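You operate a simulated robot arm through the tools that you are given. There is no shell and no other tool. Be economical: measure what you need, move in short steps, check, and stop when the job is done.

The job below is to be done with a simulated robot arm. You get a single attempt, and the scene is never put back.

JOB
Run the cabinet up to the heat on the job card.
Fine: vent and door lever closed; wait till the display shows that heat.
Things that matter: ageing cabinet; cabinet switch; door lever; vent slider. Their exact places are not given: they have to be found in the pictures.

Only the result counts: the job must be done as asked and must still hold three seconds after the hand-in. Knocking over, shifting, dropping, spilling or breaking anything else fails it.

ROBOT AND FRAMES
A 6-joint arm with a fingered hand on a trunk, on a base that drives. Base frame: it is fixed to the floor where the robot stands at the start and does not move with it; the origin is under the middle of the robot, x ahead of it, y to its left, z up. Units: cm, degrees, N and s.
With the tool pointing down near the work surface it reaches from about 10 to 48 cm from the robot's upright axis, wherever it stands. Its first joint turns from -166.0 to 166.0 degrees. Places, roughly: ageing cabinet [80, 20, 80]; cabinet switch [40, 0, 80]; door lever [40, 0, 120]; vent slider [40, 0, 70]. Payload 3.1 kg.
Tool frame: the origin (TCP) lies between the finger pads and is the grasp point; the fingertips stand 2.2 cm ahead of it; z points along the fingers, y is the line along which they close. Largest opening 13.2 cm; the body of the gripper starts 6 cm behind the TCP. The gripper is a hand of 4 fingers: y runs from the thumb to the fingers, the wrist lies at [0, 0, -21.8] in the tool frame, and closing takes about 1.5 s.
Orientation is told as [roll, pitch, yaw] about the base's x, y, z axes, in that order, counted from this pose: with the fingers straight down and closing along the base's y, the tool's x points along the base's -x, its y along +y and its z along -z.

CONTROLS
- The arm moves only by the tool arm_command. Its argument "increments" is a list of rows, each an object (a shift or turn left out is 0, a gripper value left out holds the last) with "angular": the turn, a rotation vector about the tool's x, y, z in units of 8 degrees (1.0 is 8 degrees), a list of three; "travel": the shift along the tool's x, y, z in units of 20 mm (1.0 is 20 mm), a list of three. In form: [{"angular": [wx, wy, wz], "travel": [dx, dy, dz]}, ...]. A call has 1 to 8 rows; each row shifts and turns the commanded pose from where the row before left it, along the tool's axes as they then stand. "hand" is the opening in per cent of the stroke, from 0 (shut) to 100 (fully open), set as the call begins (left out, the last holds). A call with a number of a shift or a turn outside -1 to 1 is refused whole. Rows are played at 5 a second. More than 5 cm and 8.6 degrees between two rows, or a gripper value outside its range, and nothing of the call is played. Where a pose cannot be reached the arm comes as near as it can. A force on the tool above 40 N (or 10 N above the force at the start of the call, whichever is more), or a blocked arm, ends the call early, and 0.2 s more pass. The fingers move at their own pace (about 15.3 cm/s each) and stop on an object; they squeeze with about 34 N. The grip force told is the motor's: it shows also when the fingers shut on nothing. Time passes only in rows, and 0.2 s behind the last, so rows that do not move let the fingers close. The reply holds the time, the measured pose of the TCP, the force on the tool along the base axes, the opening and the grip force, in the units named above and with some noise, with the torque about the TCP (base axes, N m) and any sound that the robot's microphone picked up, and new pictures: "pictures" is both (left out), scene, wrist or none.
- Cameras (640 x 400 px; columns grow to the right, rows downward): "scene" is now at [1.6, 12.32, 163.26]; the picture's right is [-0.32, -0.95, 0.00], its down [-0.72, 0.24, -0.66] and it looks along [0.62, -0.21, -0.75] (base axes); focal length 254 px, centre (320, 200). "wrist" rides on the gripper at [5.3, -5.3, -8.4] in the tool frame; the picture's right is [0.71, 0.71, 0.00], its down [-0.53, 0.53, -0.67] and it looks along [-0.47, 0.47, 0.74] (tool axes); focal length 247 px, centre (320, 200).
- slide_trunk(by): slides the trunk up (or, below 0, down) by that many cm; the arm and the scene camera ride with it, the base frame stays. It gives what a move gives, with no picture.
- steer(legs): drives the robot by 1 to 6 legs, each [ahead, left, turn to the left] in cm, cm and degrees, along the robot's own axes; the way and the turn of a leg run together, so that a leg with both is an arc; at most 150 cm and 180 degrees a leg. The arm and the cameras ride along, it lands a little off, and it stops where it bumps. It gives what a move gives, and a new picture of the scene camera.
- finger_targets(finger1, finger2, finger3, thumb_bend): sets how far each is bent, from 0 (flat) to 100 (curled in); at 30 the hand is open as for a grip, at 70 the pads meet at the TCP. One left out holds its place. A second passes; each finger stops where it meets its share of the squeeze, and holds until it gets a number again. A gripper value or a shape takes the hand back. It gives what a move gives, with no picture; readings hold the bend of each and the force on the fingers (four entries, about 0 where the hand has none), thumb and palm.
- grasp_type(shape): the hand has 4 fingers and takes this shape, open, in about a second: jaw (thumb against the fingers, like two jaws); tri (thumb and two fingers); tip (a fingertip pinch); poke (one finger out to press); point (the index stretched); flat (the hand flat); cup (the hand cupped); fist (a fist). The gripper value then closes the fingers along that shape, each until it touches; the sizes above hold for jaw. It gives what a move gives, with no picture.
- turn_head(pan, tilt): turns the head with the scene camera to pan (to the left, within 155 degrees either way) and tilt (down, from -29 to 69), counted from straight ahead of the robot. It gives what a move gives, and a new picture of the scene camera.
- pixel_to_xyz(camera, pixels): for up to 12 pixels [column, row] of the newest picture of that camera ("zoom" is the newest enlarged one), the place [x, y, z] in the base frame of the surface seen there, good to about 0.3 cm. The clock stands still meanwhile.
- enlarge(camera, box): a new picture of the part [left, top, right, bottom] of that camera's present view, enlarged. The clock stands still meanwhile.
- sign_off(): hands the job in; it is judged then, once.

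Keep the steps short. Do not move on a guess: measure, check each grasp and each placing, and mend mistakes. In all there are 80 turns and 260 pictures (those below and enlarged ones count). Leave the gripper open and the arm clear of the work at the hand-in unless told otherwise, and finish with a single line.

The tools are called as a command line: name --argument value ..., lists and objects as JSON in quotes. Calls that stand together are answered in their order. arm_command: Moves the arm, as the interface text tells. Its arguments: {"type":"object","properties":{"increments":{"type":"array","items":{"type":"object","properties":{"angular":{"type":"array","items":{"type":"number"}},"travel":{"type":"array","items":{"type":"number"}}}}},"hand":{"type":"number"},"pictures":{"type":"string","enum":["both","scene","wrist","none"]}},"required":["increments"]} The other tools are called the same way: slide_trunk (by) slides the trunk up or down; grasp_type (shape) gives the hand a shape; finger_targets (finger1, finger2, finger3, thumb_bend) moves the fingers one by one; steer (legs) drives the base; turn_head (pan, tilt) turns the head that bears the scene camera; pixel_to_xyz (camera, pixels) gives the place of the surface under pixels of a picture; enlarge (camera, box) takes an enlarged picture of a part of a camera's view; sign_off () hands the job in.

At the start:

```text
time_s: 0.0
position: [37.06, 14.36, 134.03]
ee_rot: [0.0, -0.1, 0.0]
ft_force: [-0.4, -0.5, 0.2]
moment: [0.0, 0.01, 0.02]
opening: 13.2
finger_force: 0.1
shape: jaw
bend: [30.0, 30.0, 30.0, 30.0]
finger forces: [0.1, 0.0, 0.1, 0.0, 0.0, 0.0]
trunk travel left (down, up): [-31.2, 7.4]
robot x, y, heading: [0.22, -0.37, 0.1]
head pan, tilt: [-18.4, 48.9]
```

scene: 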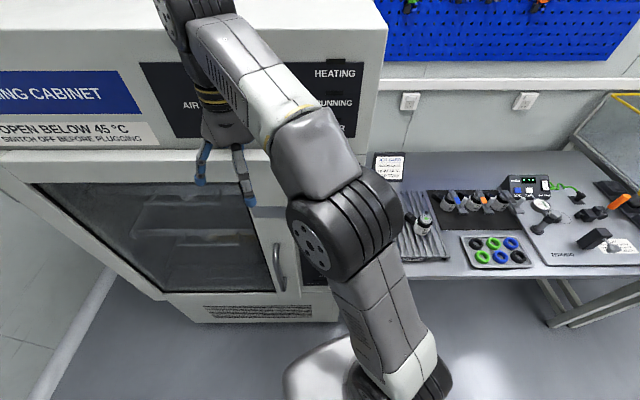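
wrist: 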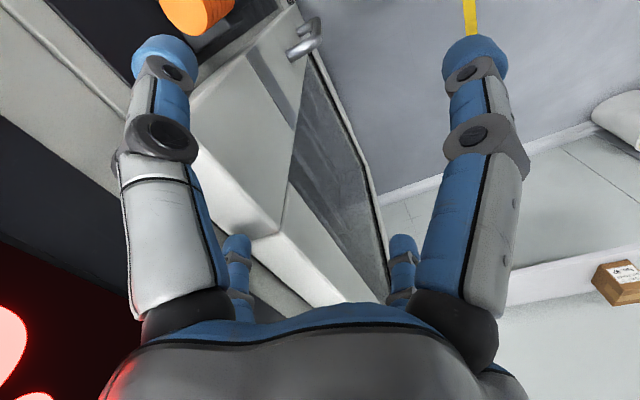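

I see the cabinet ahead and to the left, a small card near (389,165) and the control panel hidden behind the arm. I'll enlarge the card and turn the head to face the cabinet.

enlarge --camera "scene" --box '[360, 140, 440, 190]'

turn_head --pan 10 --tilt 35

```text
8.00 times, centred on (400, 165) of scene
```

zoom: 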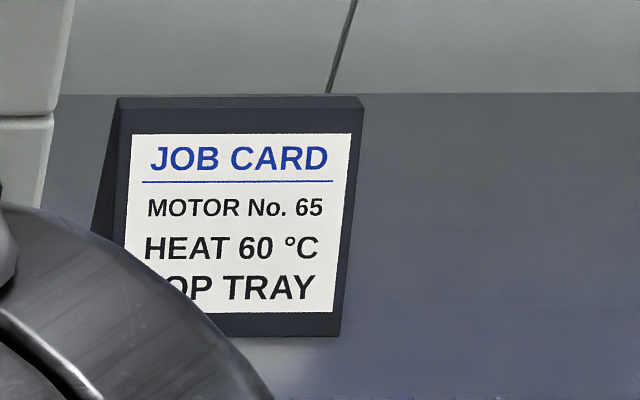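

```text
time_s: 0.9
position: [37.11, 14.34, 134.01]
ee_rot: [-0.1, 0.0, 0.1]
ft_force: [-0.3, -0.2, 1.1]
moment: [0.01, 0.01, -0.01]
opening: 13.2
finger_force: 0.0
shape: jaw
bend: [30.0, 30.0, 30.0, 30.0]
finger forces: [0.0, 0.0, 0.1, 0.0, 0.1, 0.0]
trunk travel left (down, up): [-31.2, 7.4]
robot x, y, heading: [0.11, -0.15, -0.0]
head pan, tilt: [10.0, 35.0]
```

scene: 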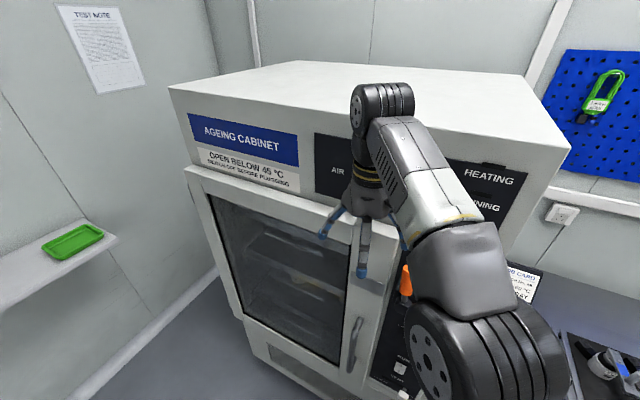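

The card says 60 °C. There is a test note on the wall at (100,50), which I'll read. The arm hides the panel, so I'll back off a little for a better view.

enlarge --camera "scene" --box '[50, 0, 146, 100]'

steer --legs '[[-30, 0, 0]]'

```text
4.00 times, centred on (98, 50) of scene
```

zoom: 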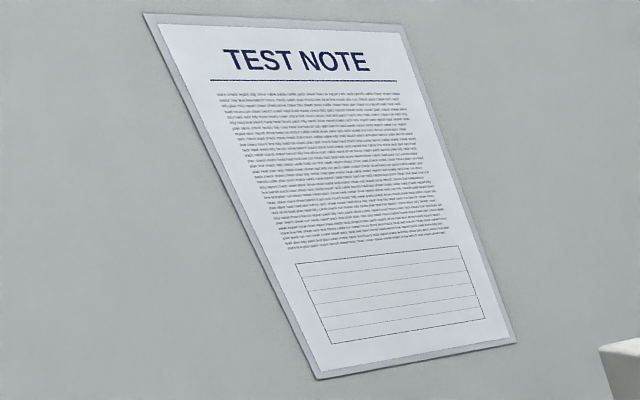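

```text
time_s: 3.0
position: [6.75, 14.32, 134.0]
ee_rot: [0.0, 0.0, -0.1]
ft_force: [-0.7, -0.1, -0.4]
moment: [-0.01, 0.02, 0.04]
opening: 13.19
finger_force: 0.1
shape: jaw
bend: [30.0, 30.0, 30.0, 30.0]
finger forces: [0.0, 0.1, 0.0, 0.0, 0.1, 0.1]
trunk travel left (down, up): [-31.2, 7.4]
robot x, y, heading: [-30.16, 0.2, 0.0]
head pan, tilt: [10.0, 35.0]
```

scene: 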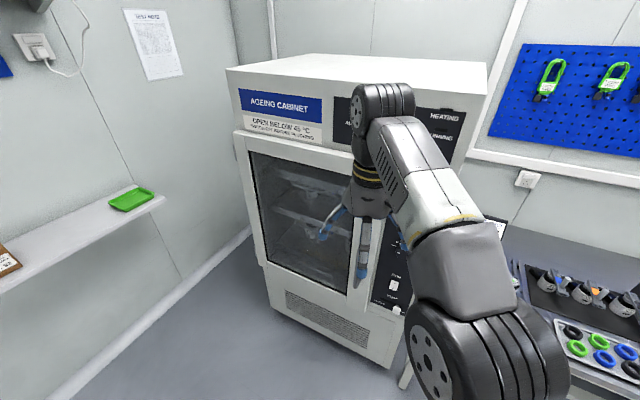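

The arm still covers the panel, so I'll swing the hand to the right (tool -y), where it is clear.

arm_command --increments '[{"travel": [0, -1, 0]}, {"travel": [0, -1, 0]}, {"travel": [0, -1, 0]}, {"travel": [0, -1, 0]}, {"travel": [0, -1, 0]}, {"travel": [0, -1, 0]}, {"travel": [0, -1, 0]}, {"travel": [0, -1, 0]}]' --pictures "none"

arm_command --increments '[{"travel": [0, -1, 0]}, {"travel": [0, -1, 0]}, {"travel": [0, -1, 0]}, {"travel": [0, -1, 0]}, {"travel": [0, -1, 0]}, {"travel": [0, -1, 0]}, {"travel": [0, -1, 0]}, {"travel": [0, -1, 0]}]' --pictures "scene"

```text
time_s: 4.8
position: [6.99, -1.77, 134.05]
ee_rot: [0.0, 0.0, 0.0]
ft_force: [0.1, -0.6, -0.5]
moment: [0.01, 0.02, -0.02]
opening: 13.2
finger_force: 0.0
shape: jaw
bend: [30.0, 30.0, 30.0, 30.0]
finger forces: [0.0, 0.0, 0.0, 0.0, 0.0, 0.1]
trunk travel left (down, up): [-31.2, 7.4]
robot x, y, heading: [-30.16, 0.04, -0.3]
head pan, tilt: [10.0, 35.0]
```

```text
time_s: 6.6
position: [6.82, -17.85, 133.79]
ee_rot: [-0.1, 0.0, -0.1]
ft_force: [0.7, 0.6, 0.1]
moment: [0.02, -0.04, 0.0]
opening: 13.18
finger_force: 0.1
shape: jaw
bend: [30.0, 30.0, 30.0, 30.0]
finger forces: [0.1, 0.1, 0.1, 0.0, 0.1, 0.0]
trunk travel left (down, up): [-31.2, 7.4]
robot x, y, heading: [-30.32, 0.13, 0.3]
head pan, tilt: [10.0, 35.0]
```

scene: 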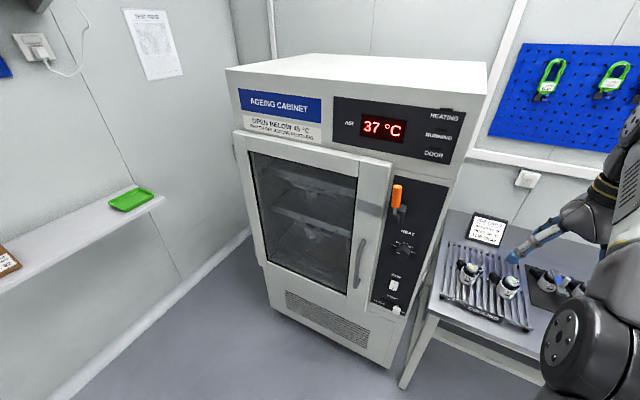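

Good view now. The display reads 37 °C. I'll enlarge the control column.

enlarge --camera "scene" --box '[340, 170, 468, 250]'

enlarge --camera "scene" --box '[340, 240, 468, 320]'

enlarge --camera "scene" --box '[236, 80, 492, 240]'

pixel_to_xyz --camera "scene" --pixels '[[396, 187], [396, 212], [404, 249], [395, 284], [396, 309], [425, 200], [400, 330], [360, 250], [240, 140], [448, 170], [340, 170]]'

```text
5.00 times, centred on (404, 210) of scene
```

zoom: 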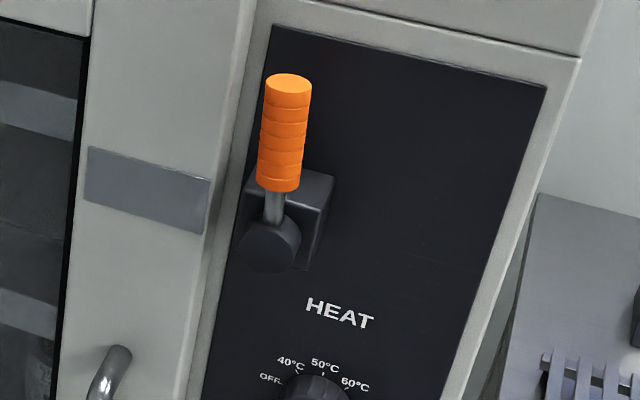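

```text
5.00 times, centred on (404, 280) of scene
```

zoom: 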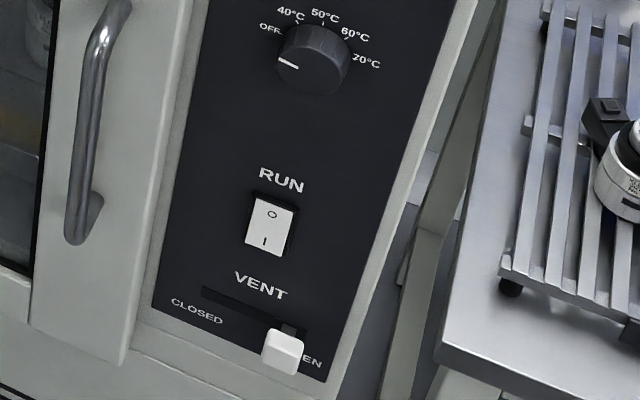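

```text
2.50 times, centred on (364, 160) of scene
```

zoom: 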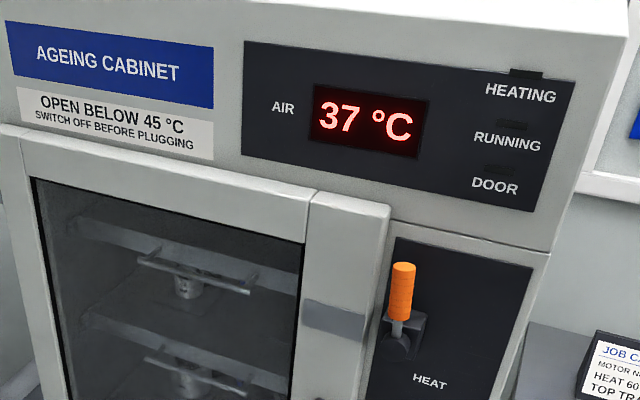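

```text
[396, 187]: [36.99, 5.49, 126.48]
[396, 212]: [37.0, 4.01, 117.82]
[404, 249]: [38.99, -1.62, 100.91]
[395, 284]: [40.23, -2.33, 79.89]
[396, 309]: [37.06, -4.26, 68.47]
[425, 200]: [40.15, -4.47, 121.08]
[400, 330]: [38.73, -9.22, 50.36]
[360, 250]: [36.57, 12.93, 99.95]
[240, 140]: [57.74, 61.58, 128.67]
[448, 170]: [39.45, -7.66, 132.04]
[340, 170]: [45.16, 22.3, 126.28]
```

The lever handle stands up, the dial is at OFF, RUN shows O/I, and the vent slider sits at OPEN. The lamps are unlit. I'll look closely at the lever and the dial.

enlarge --camera "scene" --box '[350, 175, 430, 225]'

pixel_to_xyz --camera "zoom" --pixels '[[100, 190], [120, 280], [330, 190], [380, 130], [360, 300], [365, 350], [400, 240], [400, 340], [310, 320], [500, 200], [250, 200], [380, 70]]'

enlarge --camera "scene" --box '[380, 230, 428, 260]'

pixel_to_xyz --camera "zoom" --pixels '[[130, 60], [228, 40], [340, 20], [460, 80], [510, 170], [200, 210], [300, 200], [260, 300], [150, 280], [350, 130]]'

```text
8.00 times, centred on (390, 200) of scene
```

zoom: 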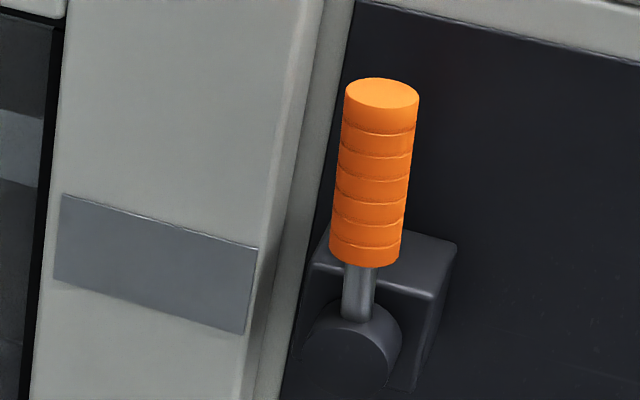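

```text
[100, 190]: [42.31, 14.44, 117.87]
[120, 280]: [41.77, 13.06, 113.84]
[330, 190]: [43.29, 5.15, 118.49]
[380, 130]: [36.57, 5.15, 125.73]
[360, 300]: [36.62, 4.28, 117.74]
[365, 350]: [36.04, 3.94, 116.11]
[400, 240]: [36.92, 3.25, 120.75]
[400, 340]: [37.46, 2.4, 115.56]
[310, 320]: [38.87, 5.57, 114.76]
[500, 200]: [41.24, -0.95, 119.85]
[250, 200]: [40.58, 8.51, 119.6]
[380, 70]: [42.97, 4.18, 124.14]
```

```text
13.33 times, centred on (404, 245) of scene
```

zoom: 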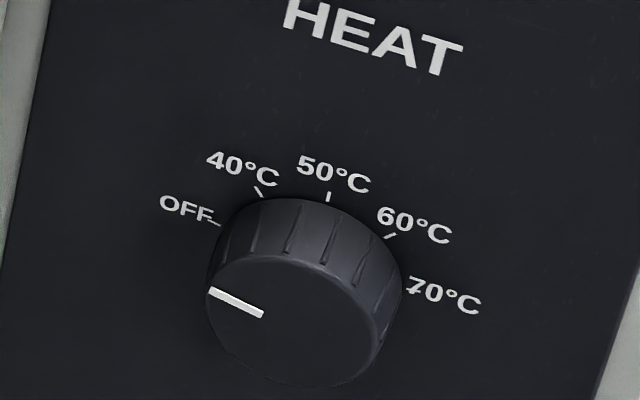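

```text
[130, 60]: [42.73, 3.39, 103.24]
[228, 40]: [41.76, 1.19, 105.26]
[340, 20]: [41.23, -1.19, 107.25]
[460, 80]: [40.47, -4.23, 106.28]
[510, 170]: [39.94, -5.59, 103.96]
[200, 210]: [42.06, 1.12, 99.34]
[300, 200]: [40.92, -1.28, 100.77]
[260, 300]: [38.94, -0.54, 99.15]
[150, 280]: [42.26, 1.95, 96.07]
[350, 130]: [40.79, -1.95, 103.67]
```

The lever's pivot is at about (36, 4, 115), and its handle points up rather than over the grey plate on the door. The knob is at about (39, -1, 99.5). Next I'll turn the hand to face the cabinet, rotating about tool -y while well away from it.

arm_command --increments '[{"angular": [0, -1, 0]}, {"angular": [0, -1, 0]}, {"angular": [0, -1, 0]}, {"angular": [0, -1, 0]}, {"angular": [0, -1, 0]}, {"angular": [0, -1, 0]}]' --pictures "none"

arm_command --increments '[{"angular": [0, -1, 0]}, {"angular": [0, -1, 0]}, {"angular": [0, -1, 0]}, {"angular": [0, -1, 0]}, {"angular": [0, -1, 0]}, {"angular": [0, -0.25, 0]}, {"angular": [1, 0, 0]}, {"angular": [0.85, 0, 0]}]' --pictures "both"

```text
time_s: 8.0
position: [6.84, -17.82, 134.01]
ee_rot: [-0.1, -48.2, -0.1]
ft_force: [-0.6, 0.3, 0.2]
moment: [0.02, 0.0, -0.01]
opening: 13.19
finger_force: 0.1
shape: jaw
bend: [30.0, 30.0, 30.0, 30.0]
finger forces: [0.0, 0.1, 0.1, 0.0, 0.0, 0.0]
trunk travel left (down, up): [-31.2, 7.4]
robot x, y, heading: [-30.02, -0.08, -0.2]
head pan, tilt: [10.0, 35.0]
```

```text
time_s: 9.8
position: [6.91, -11.43, 150.1]
ee_rot: [177.9, -89.9, 167.0]
ft_force: [0.2, -0.2, -0.2]
moment: [-0.01, -0.01, 0.03]
opening: 13.2
finger_force: 0.0
shape: jaw
bend: [30.0, 30.0, 30.0, 30.0]
finger forces: [0.1, 0.0, 0.0, 0.0, 0.1, 0.1]
out of reach, approached as far as the arm can: row 3, 4, 5, 6
trunk travel left (down, up): [-31.2, 7.4]
robot x, y, heading: [-29.96, 0.15, 0.3]
head pan, tilt: [10.0, 35.0]
```

scene: 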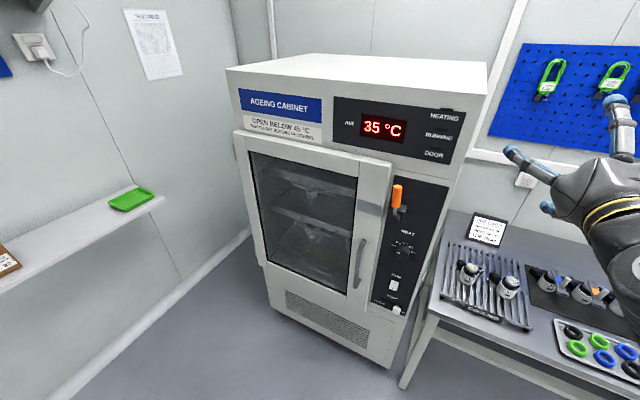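
wrist: 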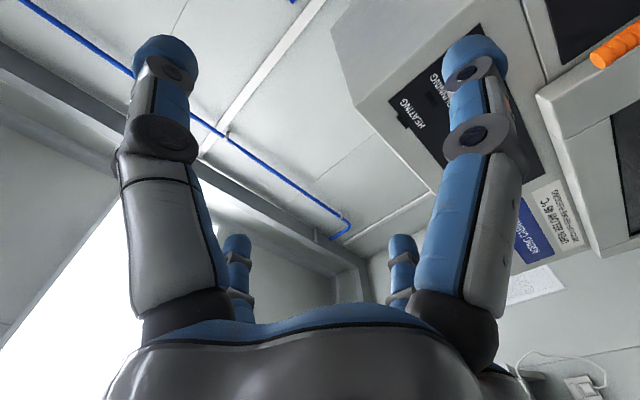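

The hand now faces the cabinet square, at z=150. The air has dropped to 35 °C. I'll lower the trunk and swing the head for a straighter view.

slide_trunk --by -28

turn_head --pan -5 --tilt 20

```text
time_s: 12.6
position: [6.95, -11.37, 122.08]
ee_rot: [-162.1, -90.0, 147.2]
ft_force: [0.1, 0.3, -1.0]
moment: [0.01, 0.02, 0.02]
opening: 13.2
finger_force: 0.0
shape: jaw
bend: [30.0, 30.0, 30.0, 30.0]
finger forces: [0.0, 0.0, 0.1, 0.0, 0.0, 0.0]
trunk travel left (down, up): [-3.2, 35.4]
robot x, y, heading: [-30.11, -0.07, -0.1]
head pan, tilt: [10.0, 35.0]
```

```text
time_s: 13.4
position: [7.02, -11.54, 122.14]
ee_rot: [-158.3, -90.1, 143.4]
ft_force: [-0.4, -0.2, 0.2]
moment: [-0.01, 0.01, -0.01]
opening: 13.17
finger_force: 0.1
shape: jaw
bend: [30.0, 30.0, 30.0, 30.0]
finger forces: [0.0, 0.1, 0.1, 0.0, 0.1, 0.0]
trunk travel left (down, up): [-3.2, 35.4]
robot x, y, heading: [-30.28, -0.05, -0.3]
head pan, tilt: [-5.0, 20.0]
```

scene: 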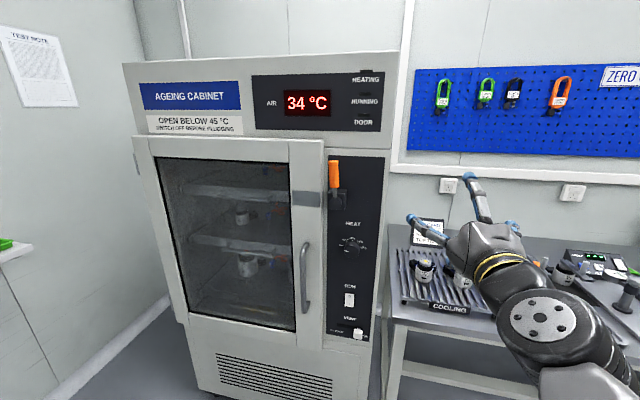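

This view is nearly frontal. I'll zoom on the control column and measure.

enlarge --camera "scene" --box '[288, 150, 416, 230]'

pixel_to_xyz --camera "zoom" --pixels '[[230, 65], [235, 120], [235, 180], [235, 215], [238, 240], [60, 230], [130, 250], [300, 460], [350, 100], [440, 100], [200, 100]]'

enlarge --camera "scene" --box '[304, 210, 400, 270]'

pixel_to_xyz --camera "zoom" --pixels '[[300, 200], [310, 230], [340, 230], [280, 230], [310, 260], [310, 180], [400, 330], [180, 150], [450, 150], [150, 330]]'

enlarge --camera "scene" --box '[304, 280, 400, 340]'

pixel_to_xyz --camera "zoom" --pixels '[[300, 90], [300, 110], [300, 150], [350, 350], [350, 370], [200, 350], [250, 300], [370, 350], [420, 200], [300, 60], [300, 170]]'

```text
5.00 times, centred on (352, 190) of scene
```

zoom: 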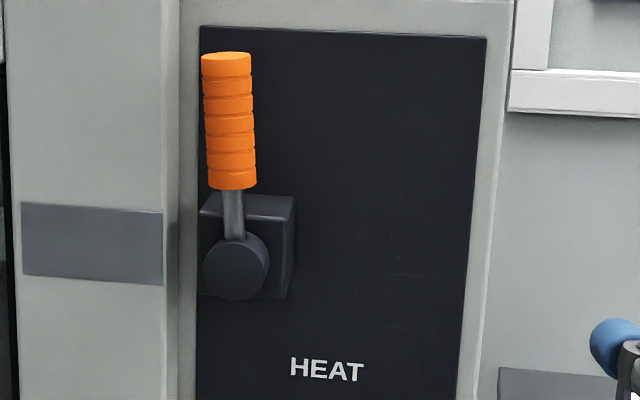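

```text
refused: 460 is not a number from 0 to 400
```

```text
6.67 times, centred on (352, 240) of scene
```

zoom: 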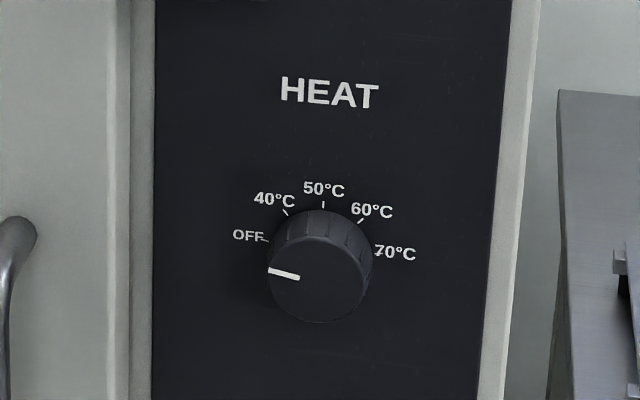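

```text
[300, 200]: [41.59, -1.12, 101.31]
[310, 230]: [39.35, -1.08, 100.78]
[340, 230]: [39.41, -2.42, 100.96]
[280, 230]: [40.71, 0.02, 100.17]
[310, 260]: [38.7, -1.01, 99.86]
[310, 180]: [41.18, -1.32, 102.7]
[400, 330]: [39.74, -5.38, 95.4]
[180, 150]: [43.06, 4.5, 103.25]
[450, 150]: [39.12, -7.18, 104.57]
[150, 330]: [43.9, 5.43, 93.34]
```

```text
6.67 times, centred on (352, 310) of scene
```

zoom: 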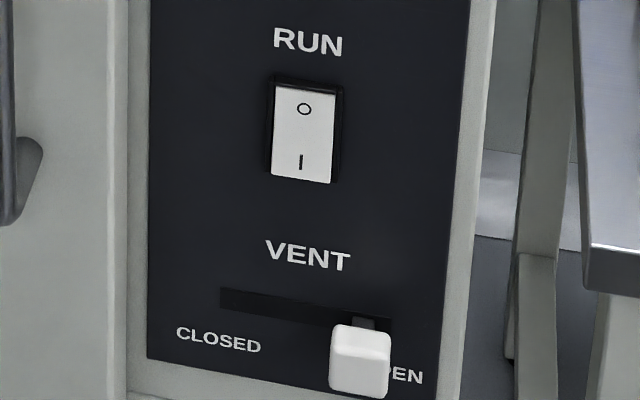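

```text
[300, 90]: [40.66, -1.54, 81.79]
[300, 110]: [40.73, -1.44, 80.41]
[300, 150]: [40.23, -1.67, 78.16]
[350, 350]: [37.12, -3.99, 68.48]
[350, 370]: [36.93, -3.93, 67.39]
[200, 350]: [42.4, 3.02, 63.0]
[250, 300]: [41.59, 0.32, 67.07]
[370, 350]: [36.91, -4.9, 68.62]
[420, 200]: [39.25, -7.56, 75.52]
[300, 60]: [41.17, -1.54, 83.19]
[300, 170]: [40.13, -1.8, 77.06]
```

Panel line: x ≈ 41.2 + 0.3·(y+1.3), so the cabinet is turned about 17°. I'll correct the hand by 2° and reach forward 12 cm, then test how low the hand can go in free space.

pixel_to_xyz --camera "scene" --pixels '[[333, 164], [334, 174], [335, 183], [335, 204], [305, 198], [340, 210], [346, 192], [328, 170], [338, 170]]'

arm_command --increments '[{"angular": [0.25, 0, 0]}, {"travel": [0, 0, 1]}, {"travel": [0, 0, 1]}, {"travel": [0, 0, 1]}, {"travel": [0, 0, 1]}, {"travel": [0, 0, 1]}, {"travel": [0, 0, 1]}]' --pictures "none"

arm_command --increments '[{"travel": [1, 0, 0]}, {"travel": [1, 0, 0]}, {"travel": [1, 0, 0]}, {"travel": [1, 0, 0]}, {"travel": [1, 0, 0]}, {"travel": [1, 0, 0]}]' --pictures "both"

```text
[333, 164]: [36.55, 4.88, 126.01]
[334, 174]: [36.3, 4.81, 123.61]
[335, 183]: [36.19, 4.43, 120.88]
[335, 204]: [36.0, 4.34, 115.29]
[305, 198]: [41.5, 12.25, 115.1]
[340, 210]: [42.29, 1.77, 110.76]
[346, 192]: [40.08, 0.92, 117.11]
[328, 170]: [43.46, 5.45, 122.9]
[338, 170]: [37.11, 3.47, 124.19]
```

```text
time_s: 15.0
position: [18.6, -14.94, 121.98]
ee_rot: [-68.6, -90.0, 51.5]
ft_force: [-0.2, 0.0, 0.7]
moment: [-0.02, 0.0, -0.03]
opening: 13.19
finger_force: 0.1
shape: jaw
bend: [30.0, 30.0, 30.0, 30.0]
finger forces: [0.0, 0.0, 0.0, 0.1, 0.1, 0.0]
trunk travel left (down, up): [-3.2, 35.4]
robot x, y, heading: [-30.1, -0.13, -0.0]
head pan, tilt: [-5.0, 20.0]
```

```text
time_s: 16.4
position: [18.15, -15.81, 111.6]
ee_rot: [-30.7, -89.7, 10.9]
ft_force: [1.0, -0.5, 0.6]
moment: [0.02, 0.0, 0.02]
opening: 13.18
finger_force: 0.1
shape: jaw
bend: [30.0, 30.0, 30.0, 30.0]
finger forces: [0.0, 0.0, 0.0, 0.0, 0.1, 0.1]
out of reach, approached as far as the arm can: row 1, 2, 3
trunk travel left (down, up): [-3.2, 35.4]
robot x, y, heading: [-30.28, 0.31, -0.0]
head pan, tilt: [-5.0, 20.0]
```

scene: 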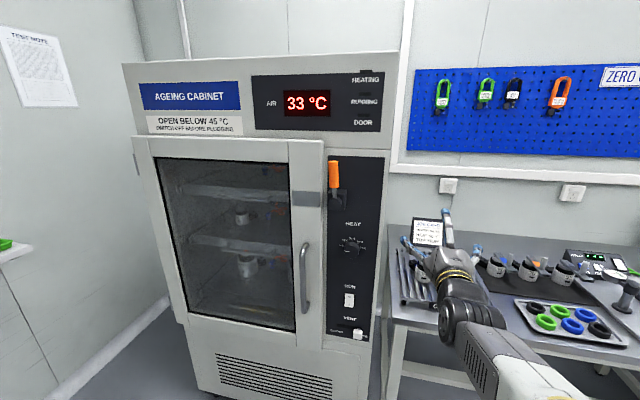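
wrist: 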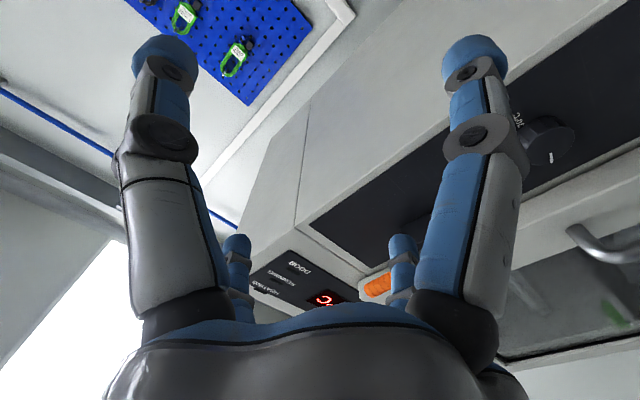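

The display reads 33 °C. I'll take the poke shape for pushing the lever, switch and slider, correct the yaw by -3°, and see where the fingertip sits.

grasp_type --shape "poke"

arm_command --increments '[{"angular": [-0.3, 0, 0]}, {"travel": [0, 1, 0]}, {"travel": [0, 1, 0]}, {"travel": [0, 1, 0]}, {"travel": [0, 1, 0]}]' --pictures "both"

enlarge --camera "scene" --box '[340, 170, 500, 270]'

```text
time_s: 17.3
position: [18.23, -15.81, 111.64]
ee_rot: [-33.4, -89.6, 13.6]
ft_force: [0.4, 0.8, -0.4]
moment: [0.03, -0.01, -0.07]
opening: 0.01
finger_force: 0.1
shape: poke
bend: [100.0, 100.0, 100.0, 91.0]
finger forces: [0.0, 0.1, 0.1, 0.0, 0.0, 0.0]
trunk travel left (down, up): [-3.2, 35.4]
robot x, y, heading: [-30.09, 0.07, -0.2]
head pan, tilt: [-5.0, 20.0]
```

```text
time_s: 18.5
position: [20.62, -8.32, 111.53]
ee_rot: [-28.9, -89.6, 11.3]
ft_force: [0.2, 0.1, -0.4]
moment: [-0.02, -0.02, -0.03]
opening: 0.0
finger_force: 0.1
shape: poke
bend: [100.0, 100.0, 100.0, 91.0]
finger forces: [0.1, 0.0, 0.0, 0.0, 0.0, 0.1]
trunk travel left (down, up): [-3.2, 35.4]
robot x, y, heading: [-30.04, 0.16, -0.1]
head pan, tilt: [-5.0, 20.0]
```

scene: 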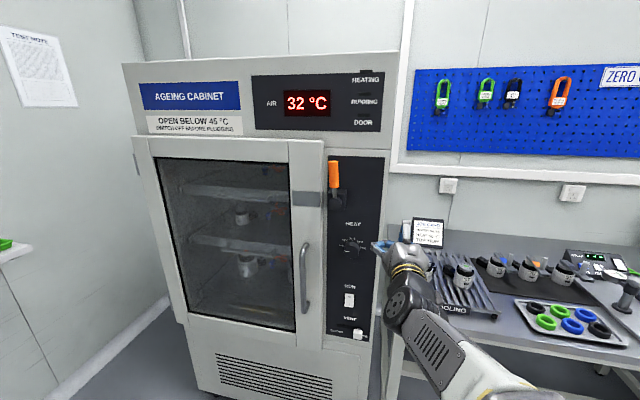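
wrist: 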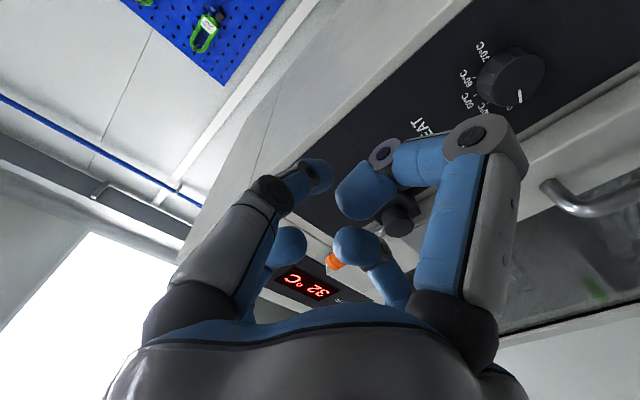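

```text
4.00 times, centred on (420, 220) of scene
```

zoom: 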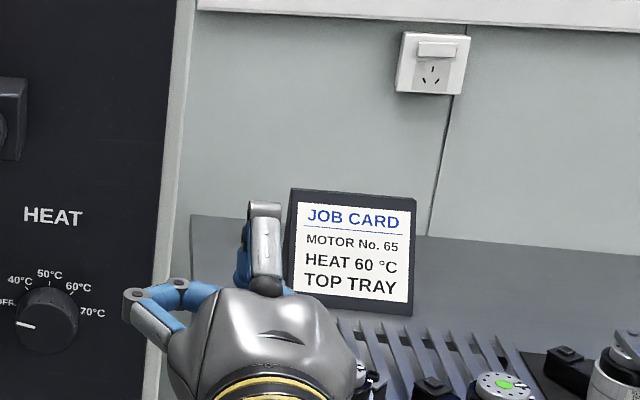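

Poke left all the digits curled (bends 100/100/100/91), so it's no good for this. I'll try "point".

grasp_type --shape "point"

enlarge --camera "wrist" --box '[0, 0, 640, 400]'

enlarge --camera "scene" --box '[340, 190, 468, 270]'

```text
time_s: 19.4
position: [20.51, -8.23, 111.66]
ee_rot: [-31.0, -89.6, 13.6]
ft_force: [1.3, 0.1, -0.2]
moment: [-0.03, 0.06, 0.01]
opening: 12.59
finger_force: 0.0
shape: point
bend: [70.0, 100.0, 100.0, 81.0]
finger forces: [0.1, 0.0, 0.0, 0.0, 0.0, 0.0]
trunk travel left (down, up): [-3.2, 35.4]
robot x, y, heading: [-30.19, -0.32, 0.0]
head pan, tilt: [-5.0, 20.0]
```

```text
1.00 times, centred on (320, 200) of wrist (not enlarged: the box is as wide or as high as the picture)
```

zoom: 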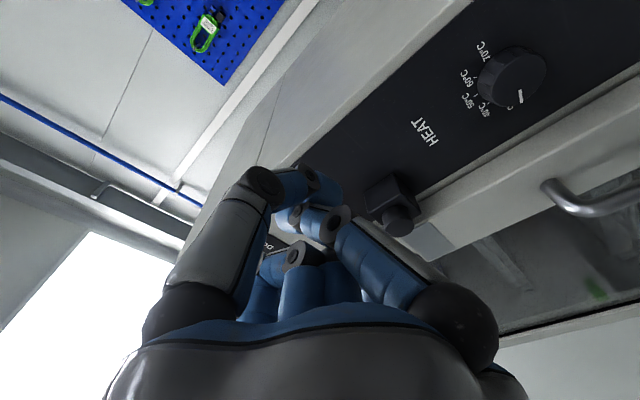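

```text
5.00 times, centred on (404, 230) of scene
```

zoom: 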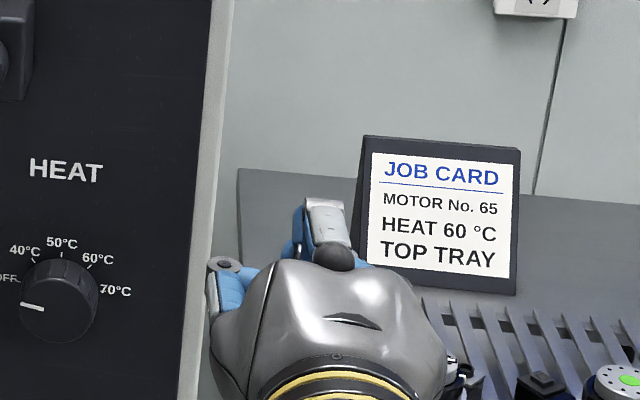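

Neither shape gives a clear single tip. I'll try the jaw shut on nothing, where the tips should meet 2.2 cm ahead of the TCP.

grasp_type --shape "jaw"

arm_command --increments '[{}, {}, {}, {}, {}, {}, {}, {}]' --hand 0 --pictures "both"

enlarge --camera "scene" --box '[340, 190, 468, 270]'

```text
time_s: 20.3
position: [20.55, -8.3, 111.64]
ee_rot: [-31.0, -89.6, 13.6]
ft_force: [-0.4, 0.1, 1.4]
moment: [0.03, 0.04, -0.01]
opening: 13.2
finger_force: 0.0
shape: jaw
bend: [30.0, 30.0, 30.0, 30.0]
finger forces: [0.1, 0.0, 0.0, 0.0, 0.0, 0.0]
trunk travel left (down, up): [-3.2, 35.4]
robot x, y, heading: [-30.04, -0.09, -0.2]
head pan, tilt: [-5.0, 20.0]
```

```text
time_s: 22.1
position: [20.54, -8.36, 111.59]
ee_rot: [-30.7, -89.6, 13.2]
ft_force: [-0.5, -0.5, -0.1]
moment: [0.01, 0.01, 0.03]
opening: 0.0
finger_force: 33.8
shape: jaw
bend: [70.0, 70.0, 70.0, 70.0]
finger forces: [0.0, 0.1, 0.0, 0.0, 0.0, 0.0]
trunk travel left (down, up): [-3.2, 35.4]
robot x, y, heading: [-29.98, 0.5, -0.0]
head pan, tilt: [-5.0, 20.0]
```

scene: 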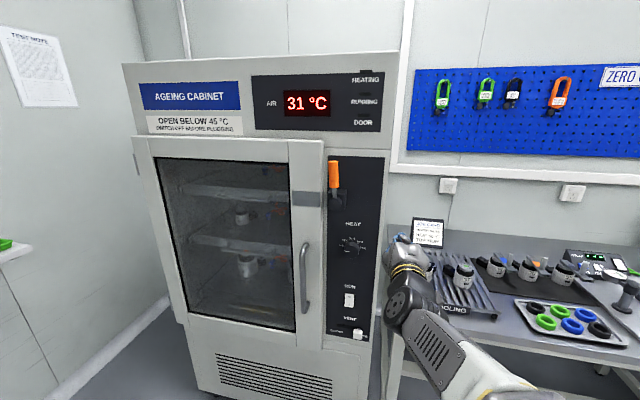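
wrist: 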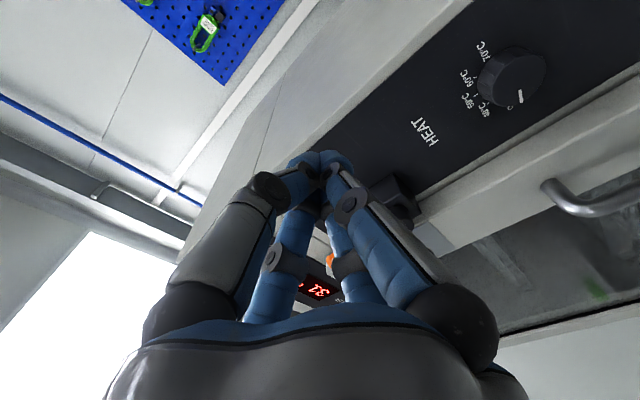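

```text
5.00 times, centred on (404, 230) of scene
```

zoom: 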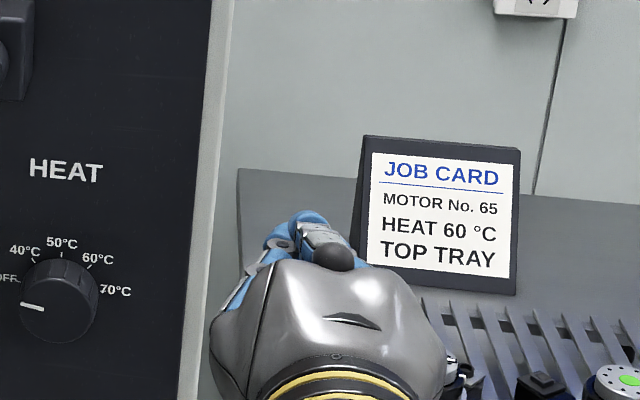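

The shut jaw makes a compact tip, so I'll use it. The display reads 31 °C. Plan: raise the trunk 12.4 cm to z≈124, shift left while still clear, then drive 12 cm ahead so the tip ends up to the right of the lever handle.

slide_trunk --by 12.4

arm_command --increments '[{"travel": [0, 1, 0]}, {"travel": [0, 1, 0]}, {"travel": [0, 1, 0]}, {"travel": [0, 1, 0]}, {"travel": [0, 0.5, 0]}]' --pictures "none"

steer --legs '[[11.5, 0, 0]]'

```text
time_s: 23.6
position: [20.69, -8.33, 124.15]
ee_rot: [-30.7, -89.7, 13.2]
ft_force: [0.4, 0.5, -0.2]
moment: [0.01, -0.01, -0.03]
opening: 0.01
finger_force: 33.8
shape: jaw
bend: [70.0, 70.0, 70.0, 70.0]
finger forces: [0.1, 0.0, 0.0, 0.0, 0.0, 0.0]
trunk travel left (down, up): [-15.6, 23.0]
robot x, y, heading: [-30.08, -0.17, -0.2]
head pan, tilt: [-5.0, 20.0]
```

```text
time_s: 24.8
position: [23.28, 0.41, 124.09]
ee_rot: [-34.2, -89.6, 16.9]
ft_force: [0.8, 0.3, -0.1]
moment: [0.03, -0.04, 0.0]
opening: 0.0
finger_force: 34.3
shape: jaw
bend: [70.0, 70.0, 70.0, 70.0]
finger forces: [0.0, 0.0, 0.1, 0.0, 0.0, 0.0]
trunk travel left (down, up): [-15.6, 23.0]
robot x, y, heading: [-29.93, 0.09, -0.1]
head pan, tilt: [-5.0, 20.0]
```

```text
time_s: 26.0
position: [34.83, 0.12, 124.05]
ee_rot: [-29.1, -89.5, 11.6]
ft_force: [-0.8, 0.4, 0.3]
moment: [0.0, 0.01, 0.0]
opening: 0.02
finger_force: 34.1
shape: jaw
bend: [70.0, 70.0, 70.0, 70.0]
finger forces: [0.0, 0.0, 0.0, 0.0, 0.0, 0.0]
trunk travel left (down, up): [-15.6, 23.0]
robot x, y, heading: [-18.76, 0.3, -0.3]
head pan, tilt: [-5.0, 20.0]
```

scene: 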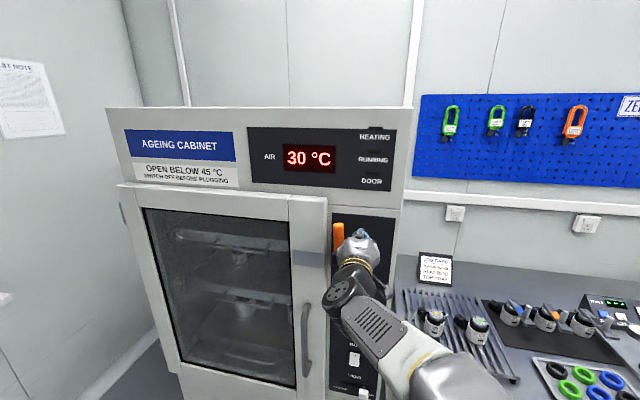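

The tip is just right of the orange handle at the right depth. I'll push left along the lever's arc to about 60° and then check.

arm_command --increments '[{"travel": [0, 0.84, 0]}, {"travel": [0, 0.84, 0]}, {"travel": [0, 0.84, 0]}, {"travel": [0, 0.84, 0]}, {"travel": [0.3, 0.75, 0]}, {"travel": [0.4, 0.7, 0]}, {"travel": [0.47, 0.65, 0]}]' --pictures "scene"

enlarge --camera "scene" --box '[276, 200, 404, 280]'

```text
time_s: 27.6
position: [37.97, 10.59, 121.7]
ee_rot: [-35.6, -89.6, 18.1]
ft_force: [0.7, -0.2, 0.9]
moment: [-0.01, 0.01, 0.01]
opening: 0.01
finger_force: 34.0
shape: jaw
bend: [70.0, 70.0, 70.0, 70.0]
finger forces: [0.1, 0.0, 0.1, 0.0, 0.0, 0.0]
trunk travel left (down, up): [-15.6, 23.0]
robot x, y, heading: [-18.53, 0.04, -0.2]
head pan, tilt: [-5.0, 20.0]
```

scene: 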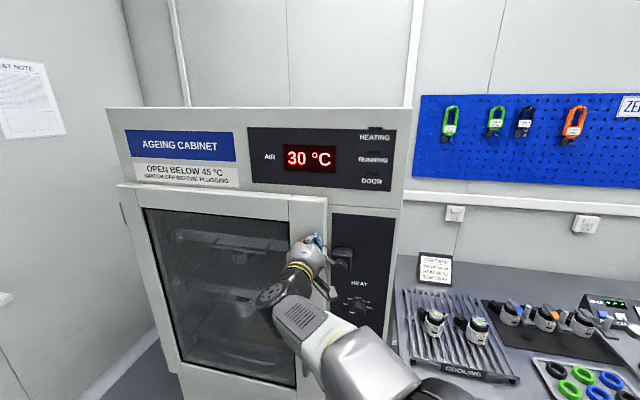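

```text
5.00 times, centred on (340, 240) of scene
```

zoom: 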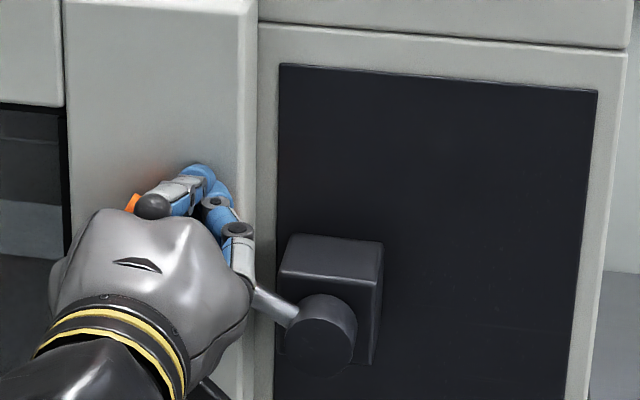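

The lever is following and is at about 60°. I'll continue down to horizontal.

arm_command --increments '[{"travel": [0.45, 0.45, 0]}, {"travel": [0.5, 0.35, 0]}, {"travel": [0.5, 0.25, 0]}, {"travel": [0.5, 0.15, 0]}, {"travel": [0.3, 0, 0]}]' --pictures "scene"

enlarge --camera "scene" --box '[276, 200, 404, 280]'

```text
time_s: 28.8
position: [38.56, 12.77, 117.53]
ee_rot: [-129.5, -89.8, 112.1]
ft_force: [4.1, 0.8, 14.1]
moment: [-0.02, -0.14, -0.01]
opening: 0.0
finger_force: 34.5
shape: jaw
bend: [70.0, 70.0, 70.0, 70.0]
finger forces: [0.1, 0.1, 0.0, 0.0, 0.0, 0.1]
trunk travel left (down, up): [-15.6, 23.0]
robot x, y, heading: [-18.62, -0.35, -0.1]
head pan, tilt: [-5.0, 20.0]
```

scene: 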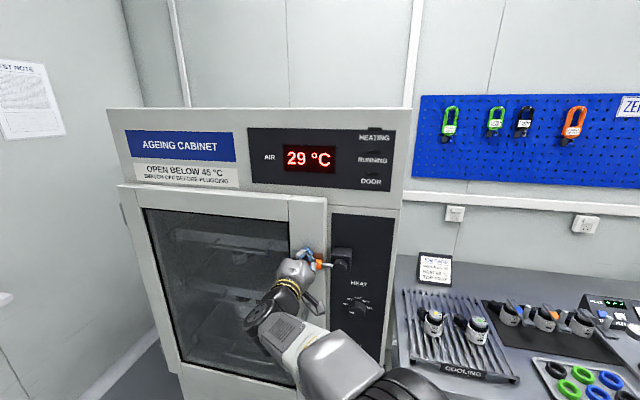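

```text
5.00 times, centred on (340, 240) of scene
```

zoom: 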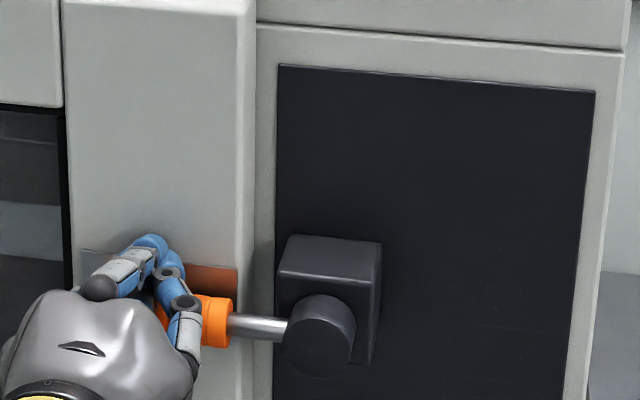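

The lever now lies flat over the plate against its stop (14 N felt). I'll lift slightly, retreat 12 cm, move right toward the knob column, lower, and open the jaw.

arm_command --increments '[{"travel": [-0.5, 0, 0]}, {"travel": [0, 0, -1]}, {"travel": [0, 0, -1]}, {"travel": [0, 0, -1]}, {"travel": [0, 0, -1]}, {"travel": [0, 0, -1]}, {"travel": [0, -1, 0]}, {"travel": [0, -1, 0]}]' --pictures "none"

arm_command --increments '[{"travel": [0, -1, 0]}, {"travel": [0, -1, 0]}, {"travel": [0, -1, 0]}, {"travel": [0, -1, 0]}, {"travel": [0, -1, 0]}]' --hand 65 --pictures "none"

slide_trunk --by -15.6

turn_head --pan -3 --tilt 20

```text
time_s: 30.6
position: [27.95, 12.3, 118.17]
ee_rot: [-32.1, -89.7, 14.6]
ft_force: [0.5, -0.5, 0.3]
moment: [0.03, 0.04, 0.01]
opening: 0.0
finger_force: 34.2
shape: jaw
bend: [70.0, 70.0, 70.0, 70.0]
finger forces: [0.1, 0.0, 0.0, 0.1, 0.0, 0.1]
trunk travel left (down, up): [-15.6, 23.0]
robot x, y, heading: [-18.61, 0.14, -0.1]
head pan, tilt: [-5.0, 20.0]
```

```text
time_s: 31.8
position: [24.96, 2.49, 118.46]
ee_rot: [-30.3, -89.6, 12.8]
ft_force: [0.0, 0.2, -0.1]
moment: [0.03, 0.0, 0.02]
opening: 8.59
finger_force: 0.2
shape: jaw
bend: [30.0, 30.0, 30.0, 70.0]
finger forces: [0.0, 0.1, 0.0, 0.1, 0.0, 0.1]
trunk travel left (down, up): [-15.6, 23.0]
robot x, y, heading: [-18.75, -0.09, -0.1]
head pan, tilt: [-5.0, 20.0]
```

```text
time_s: 33.6
position: [25.07, 2.49, 102.87]
ee_rot: [-31.3, -89.6, 13.7]
ft_force: [0.1, -0.2, -0.3]
moment: [0.03, 0.0, 0.02]
opening: 8.6
finger_force: 0.0
shape: jaw
bend: [30.0, 30.0, 30.0, 70.0]
finger forces: [0.0, 0.0, 0.1, 0.0, 0.1, 0.0]
trunk travel left (down, up): [0.0, 38.6]
robot x, y, heading: [-18.79, 0.17, -0.2]
head pan, tilt: [-5.0, 20.0]
```

```text
time_s: 34.2
position: [24.98, 2.47, 102.91]
ee_rot: [-31.3, -89.6, 13.7]
ft_force: [0.0, 0.1, 0.0]
moment: [0.01, 0.03, -0.03]
opening: 8.6
finger_force: 0.0
shape: jaw
bend: [30.0, 30.0, 30.0, 70.0]
finger forces: [0.0, 0.0, 0.0, 0.0, 0.0, 0.0]
trunk travel left (down, up): [0.0, 38.6]
robot x, y, heading: [-18.62, -0.28, -0.5]
head pan, tilt: [-3.0, 20.0]
```

scene: 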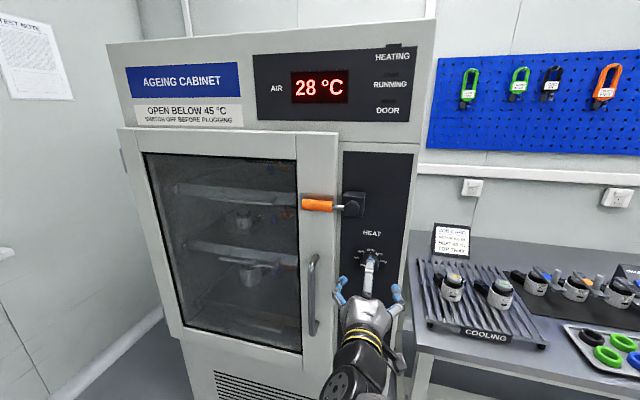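

The lever is horizontal over the door. The finger bends look uneven (thumb at 70), so I'll check the hand.

enlarge --camera "scene" --box '[320, 220, 432, 290]'

enlarge --camera "wrist" --box '[0, 0, 640, 400]'

```text
5.71 times, centred on (376, 255) of scene
```

zoom: 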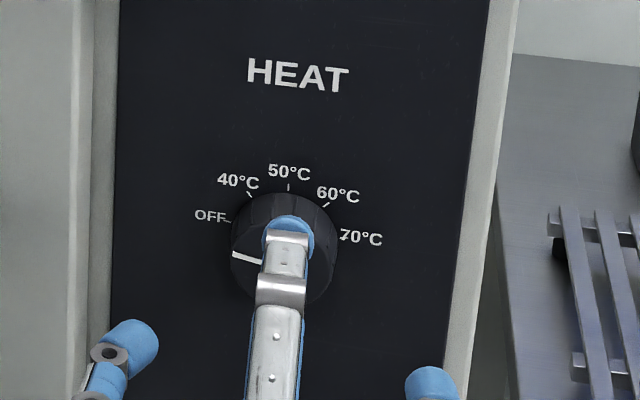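

```text
1.00 times, centred on (320, 200) of wrist (not enlarged: the box is as wide or as high as the picture)
```

zoom: 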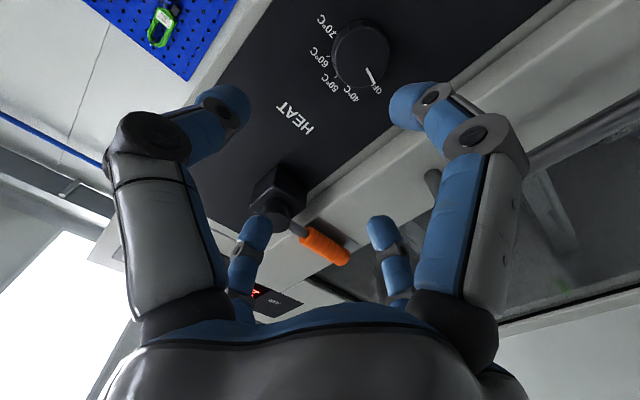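

I'll open fully and pre-turn the hand -56° about its own axis, so that the 112° clockwise turn stays centred and the fingers clear the door edge.

arm_command --increments '[{"angular": [0, 0, -1]}, {"angular": [0, 0, -1]}, {"angular": [0, 0, -1]}, {"angular": [0, 0, -1]}, {"angular": [0, 0, -1]}, {"angular": [0, 0, -1]}, {"angular": [0, 0, -1]}]' --hand 100 --pictures "both"

enlarge --camera "scene" --box '[320, 220, 432, 290]'

pixel_to_xyz --camera "zoom" --pixels '[[240, 240], [330, 240], [285, 210], [285, 300], [235, 265], [332, 265], [200, 150], [430, 300], [285, 250], [285, 270]]'

```text
time_s: 35.8
position: [26.05, -0.89, 98.02]
ee_rot: [-89.9, -33.9, 72.7]
ft_force: [-0.3, 0.4, 0.3]
moment: [-0.01, -0.03, 0.01]
opening: 13.17
finger_force: 0.0
shape: jaw
bend: [30.0, 30.0, 30.0, 30.0]
finger forces: [0.1, 0.0, 0.1, 0.0, 0.0, 0.0]
out of reach, approached as far as the arm can: row 5, 6, 7
trunk travel left (down, up): [0.0, 38.6]
robot x, y, heading: [-18.75, -0.0, -0.4]
head pan, tilt: [-3.0, 20.0]
```

scene: 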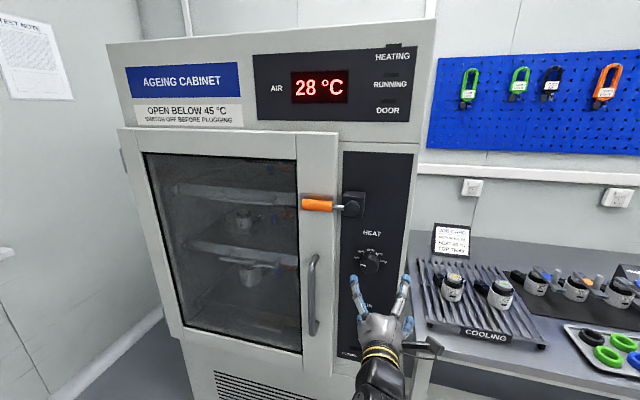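
wrist: 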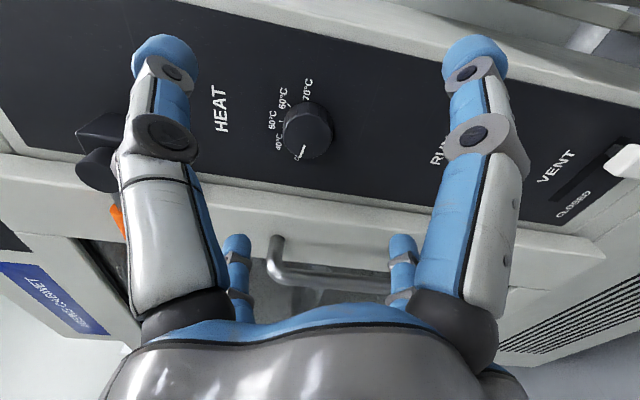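

```text
5.71 times, centred on (376, 255) of scene
```

zoom: 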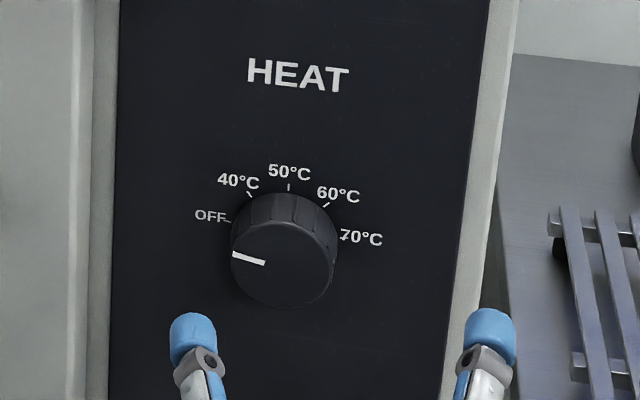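

```text
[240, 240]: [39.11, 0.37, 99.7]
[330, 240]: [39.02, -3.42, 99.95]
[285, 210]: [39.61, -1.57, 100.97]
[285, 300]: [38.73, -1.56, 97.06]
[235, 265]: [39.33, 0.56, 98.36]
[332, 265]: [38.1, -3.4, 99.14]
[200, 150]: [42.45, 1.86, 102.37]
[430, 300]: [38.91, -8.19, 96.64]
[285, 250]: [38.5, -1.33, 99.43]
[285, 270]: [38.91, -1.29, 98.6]
```

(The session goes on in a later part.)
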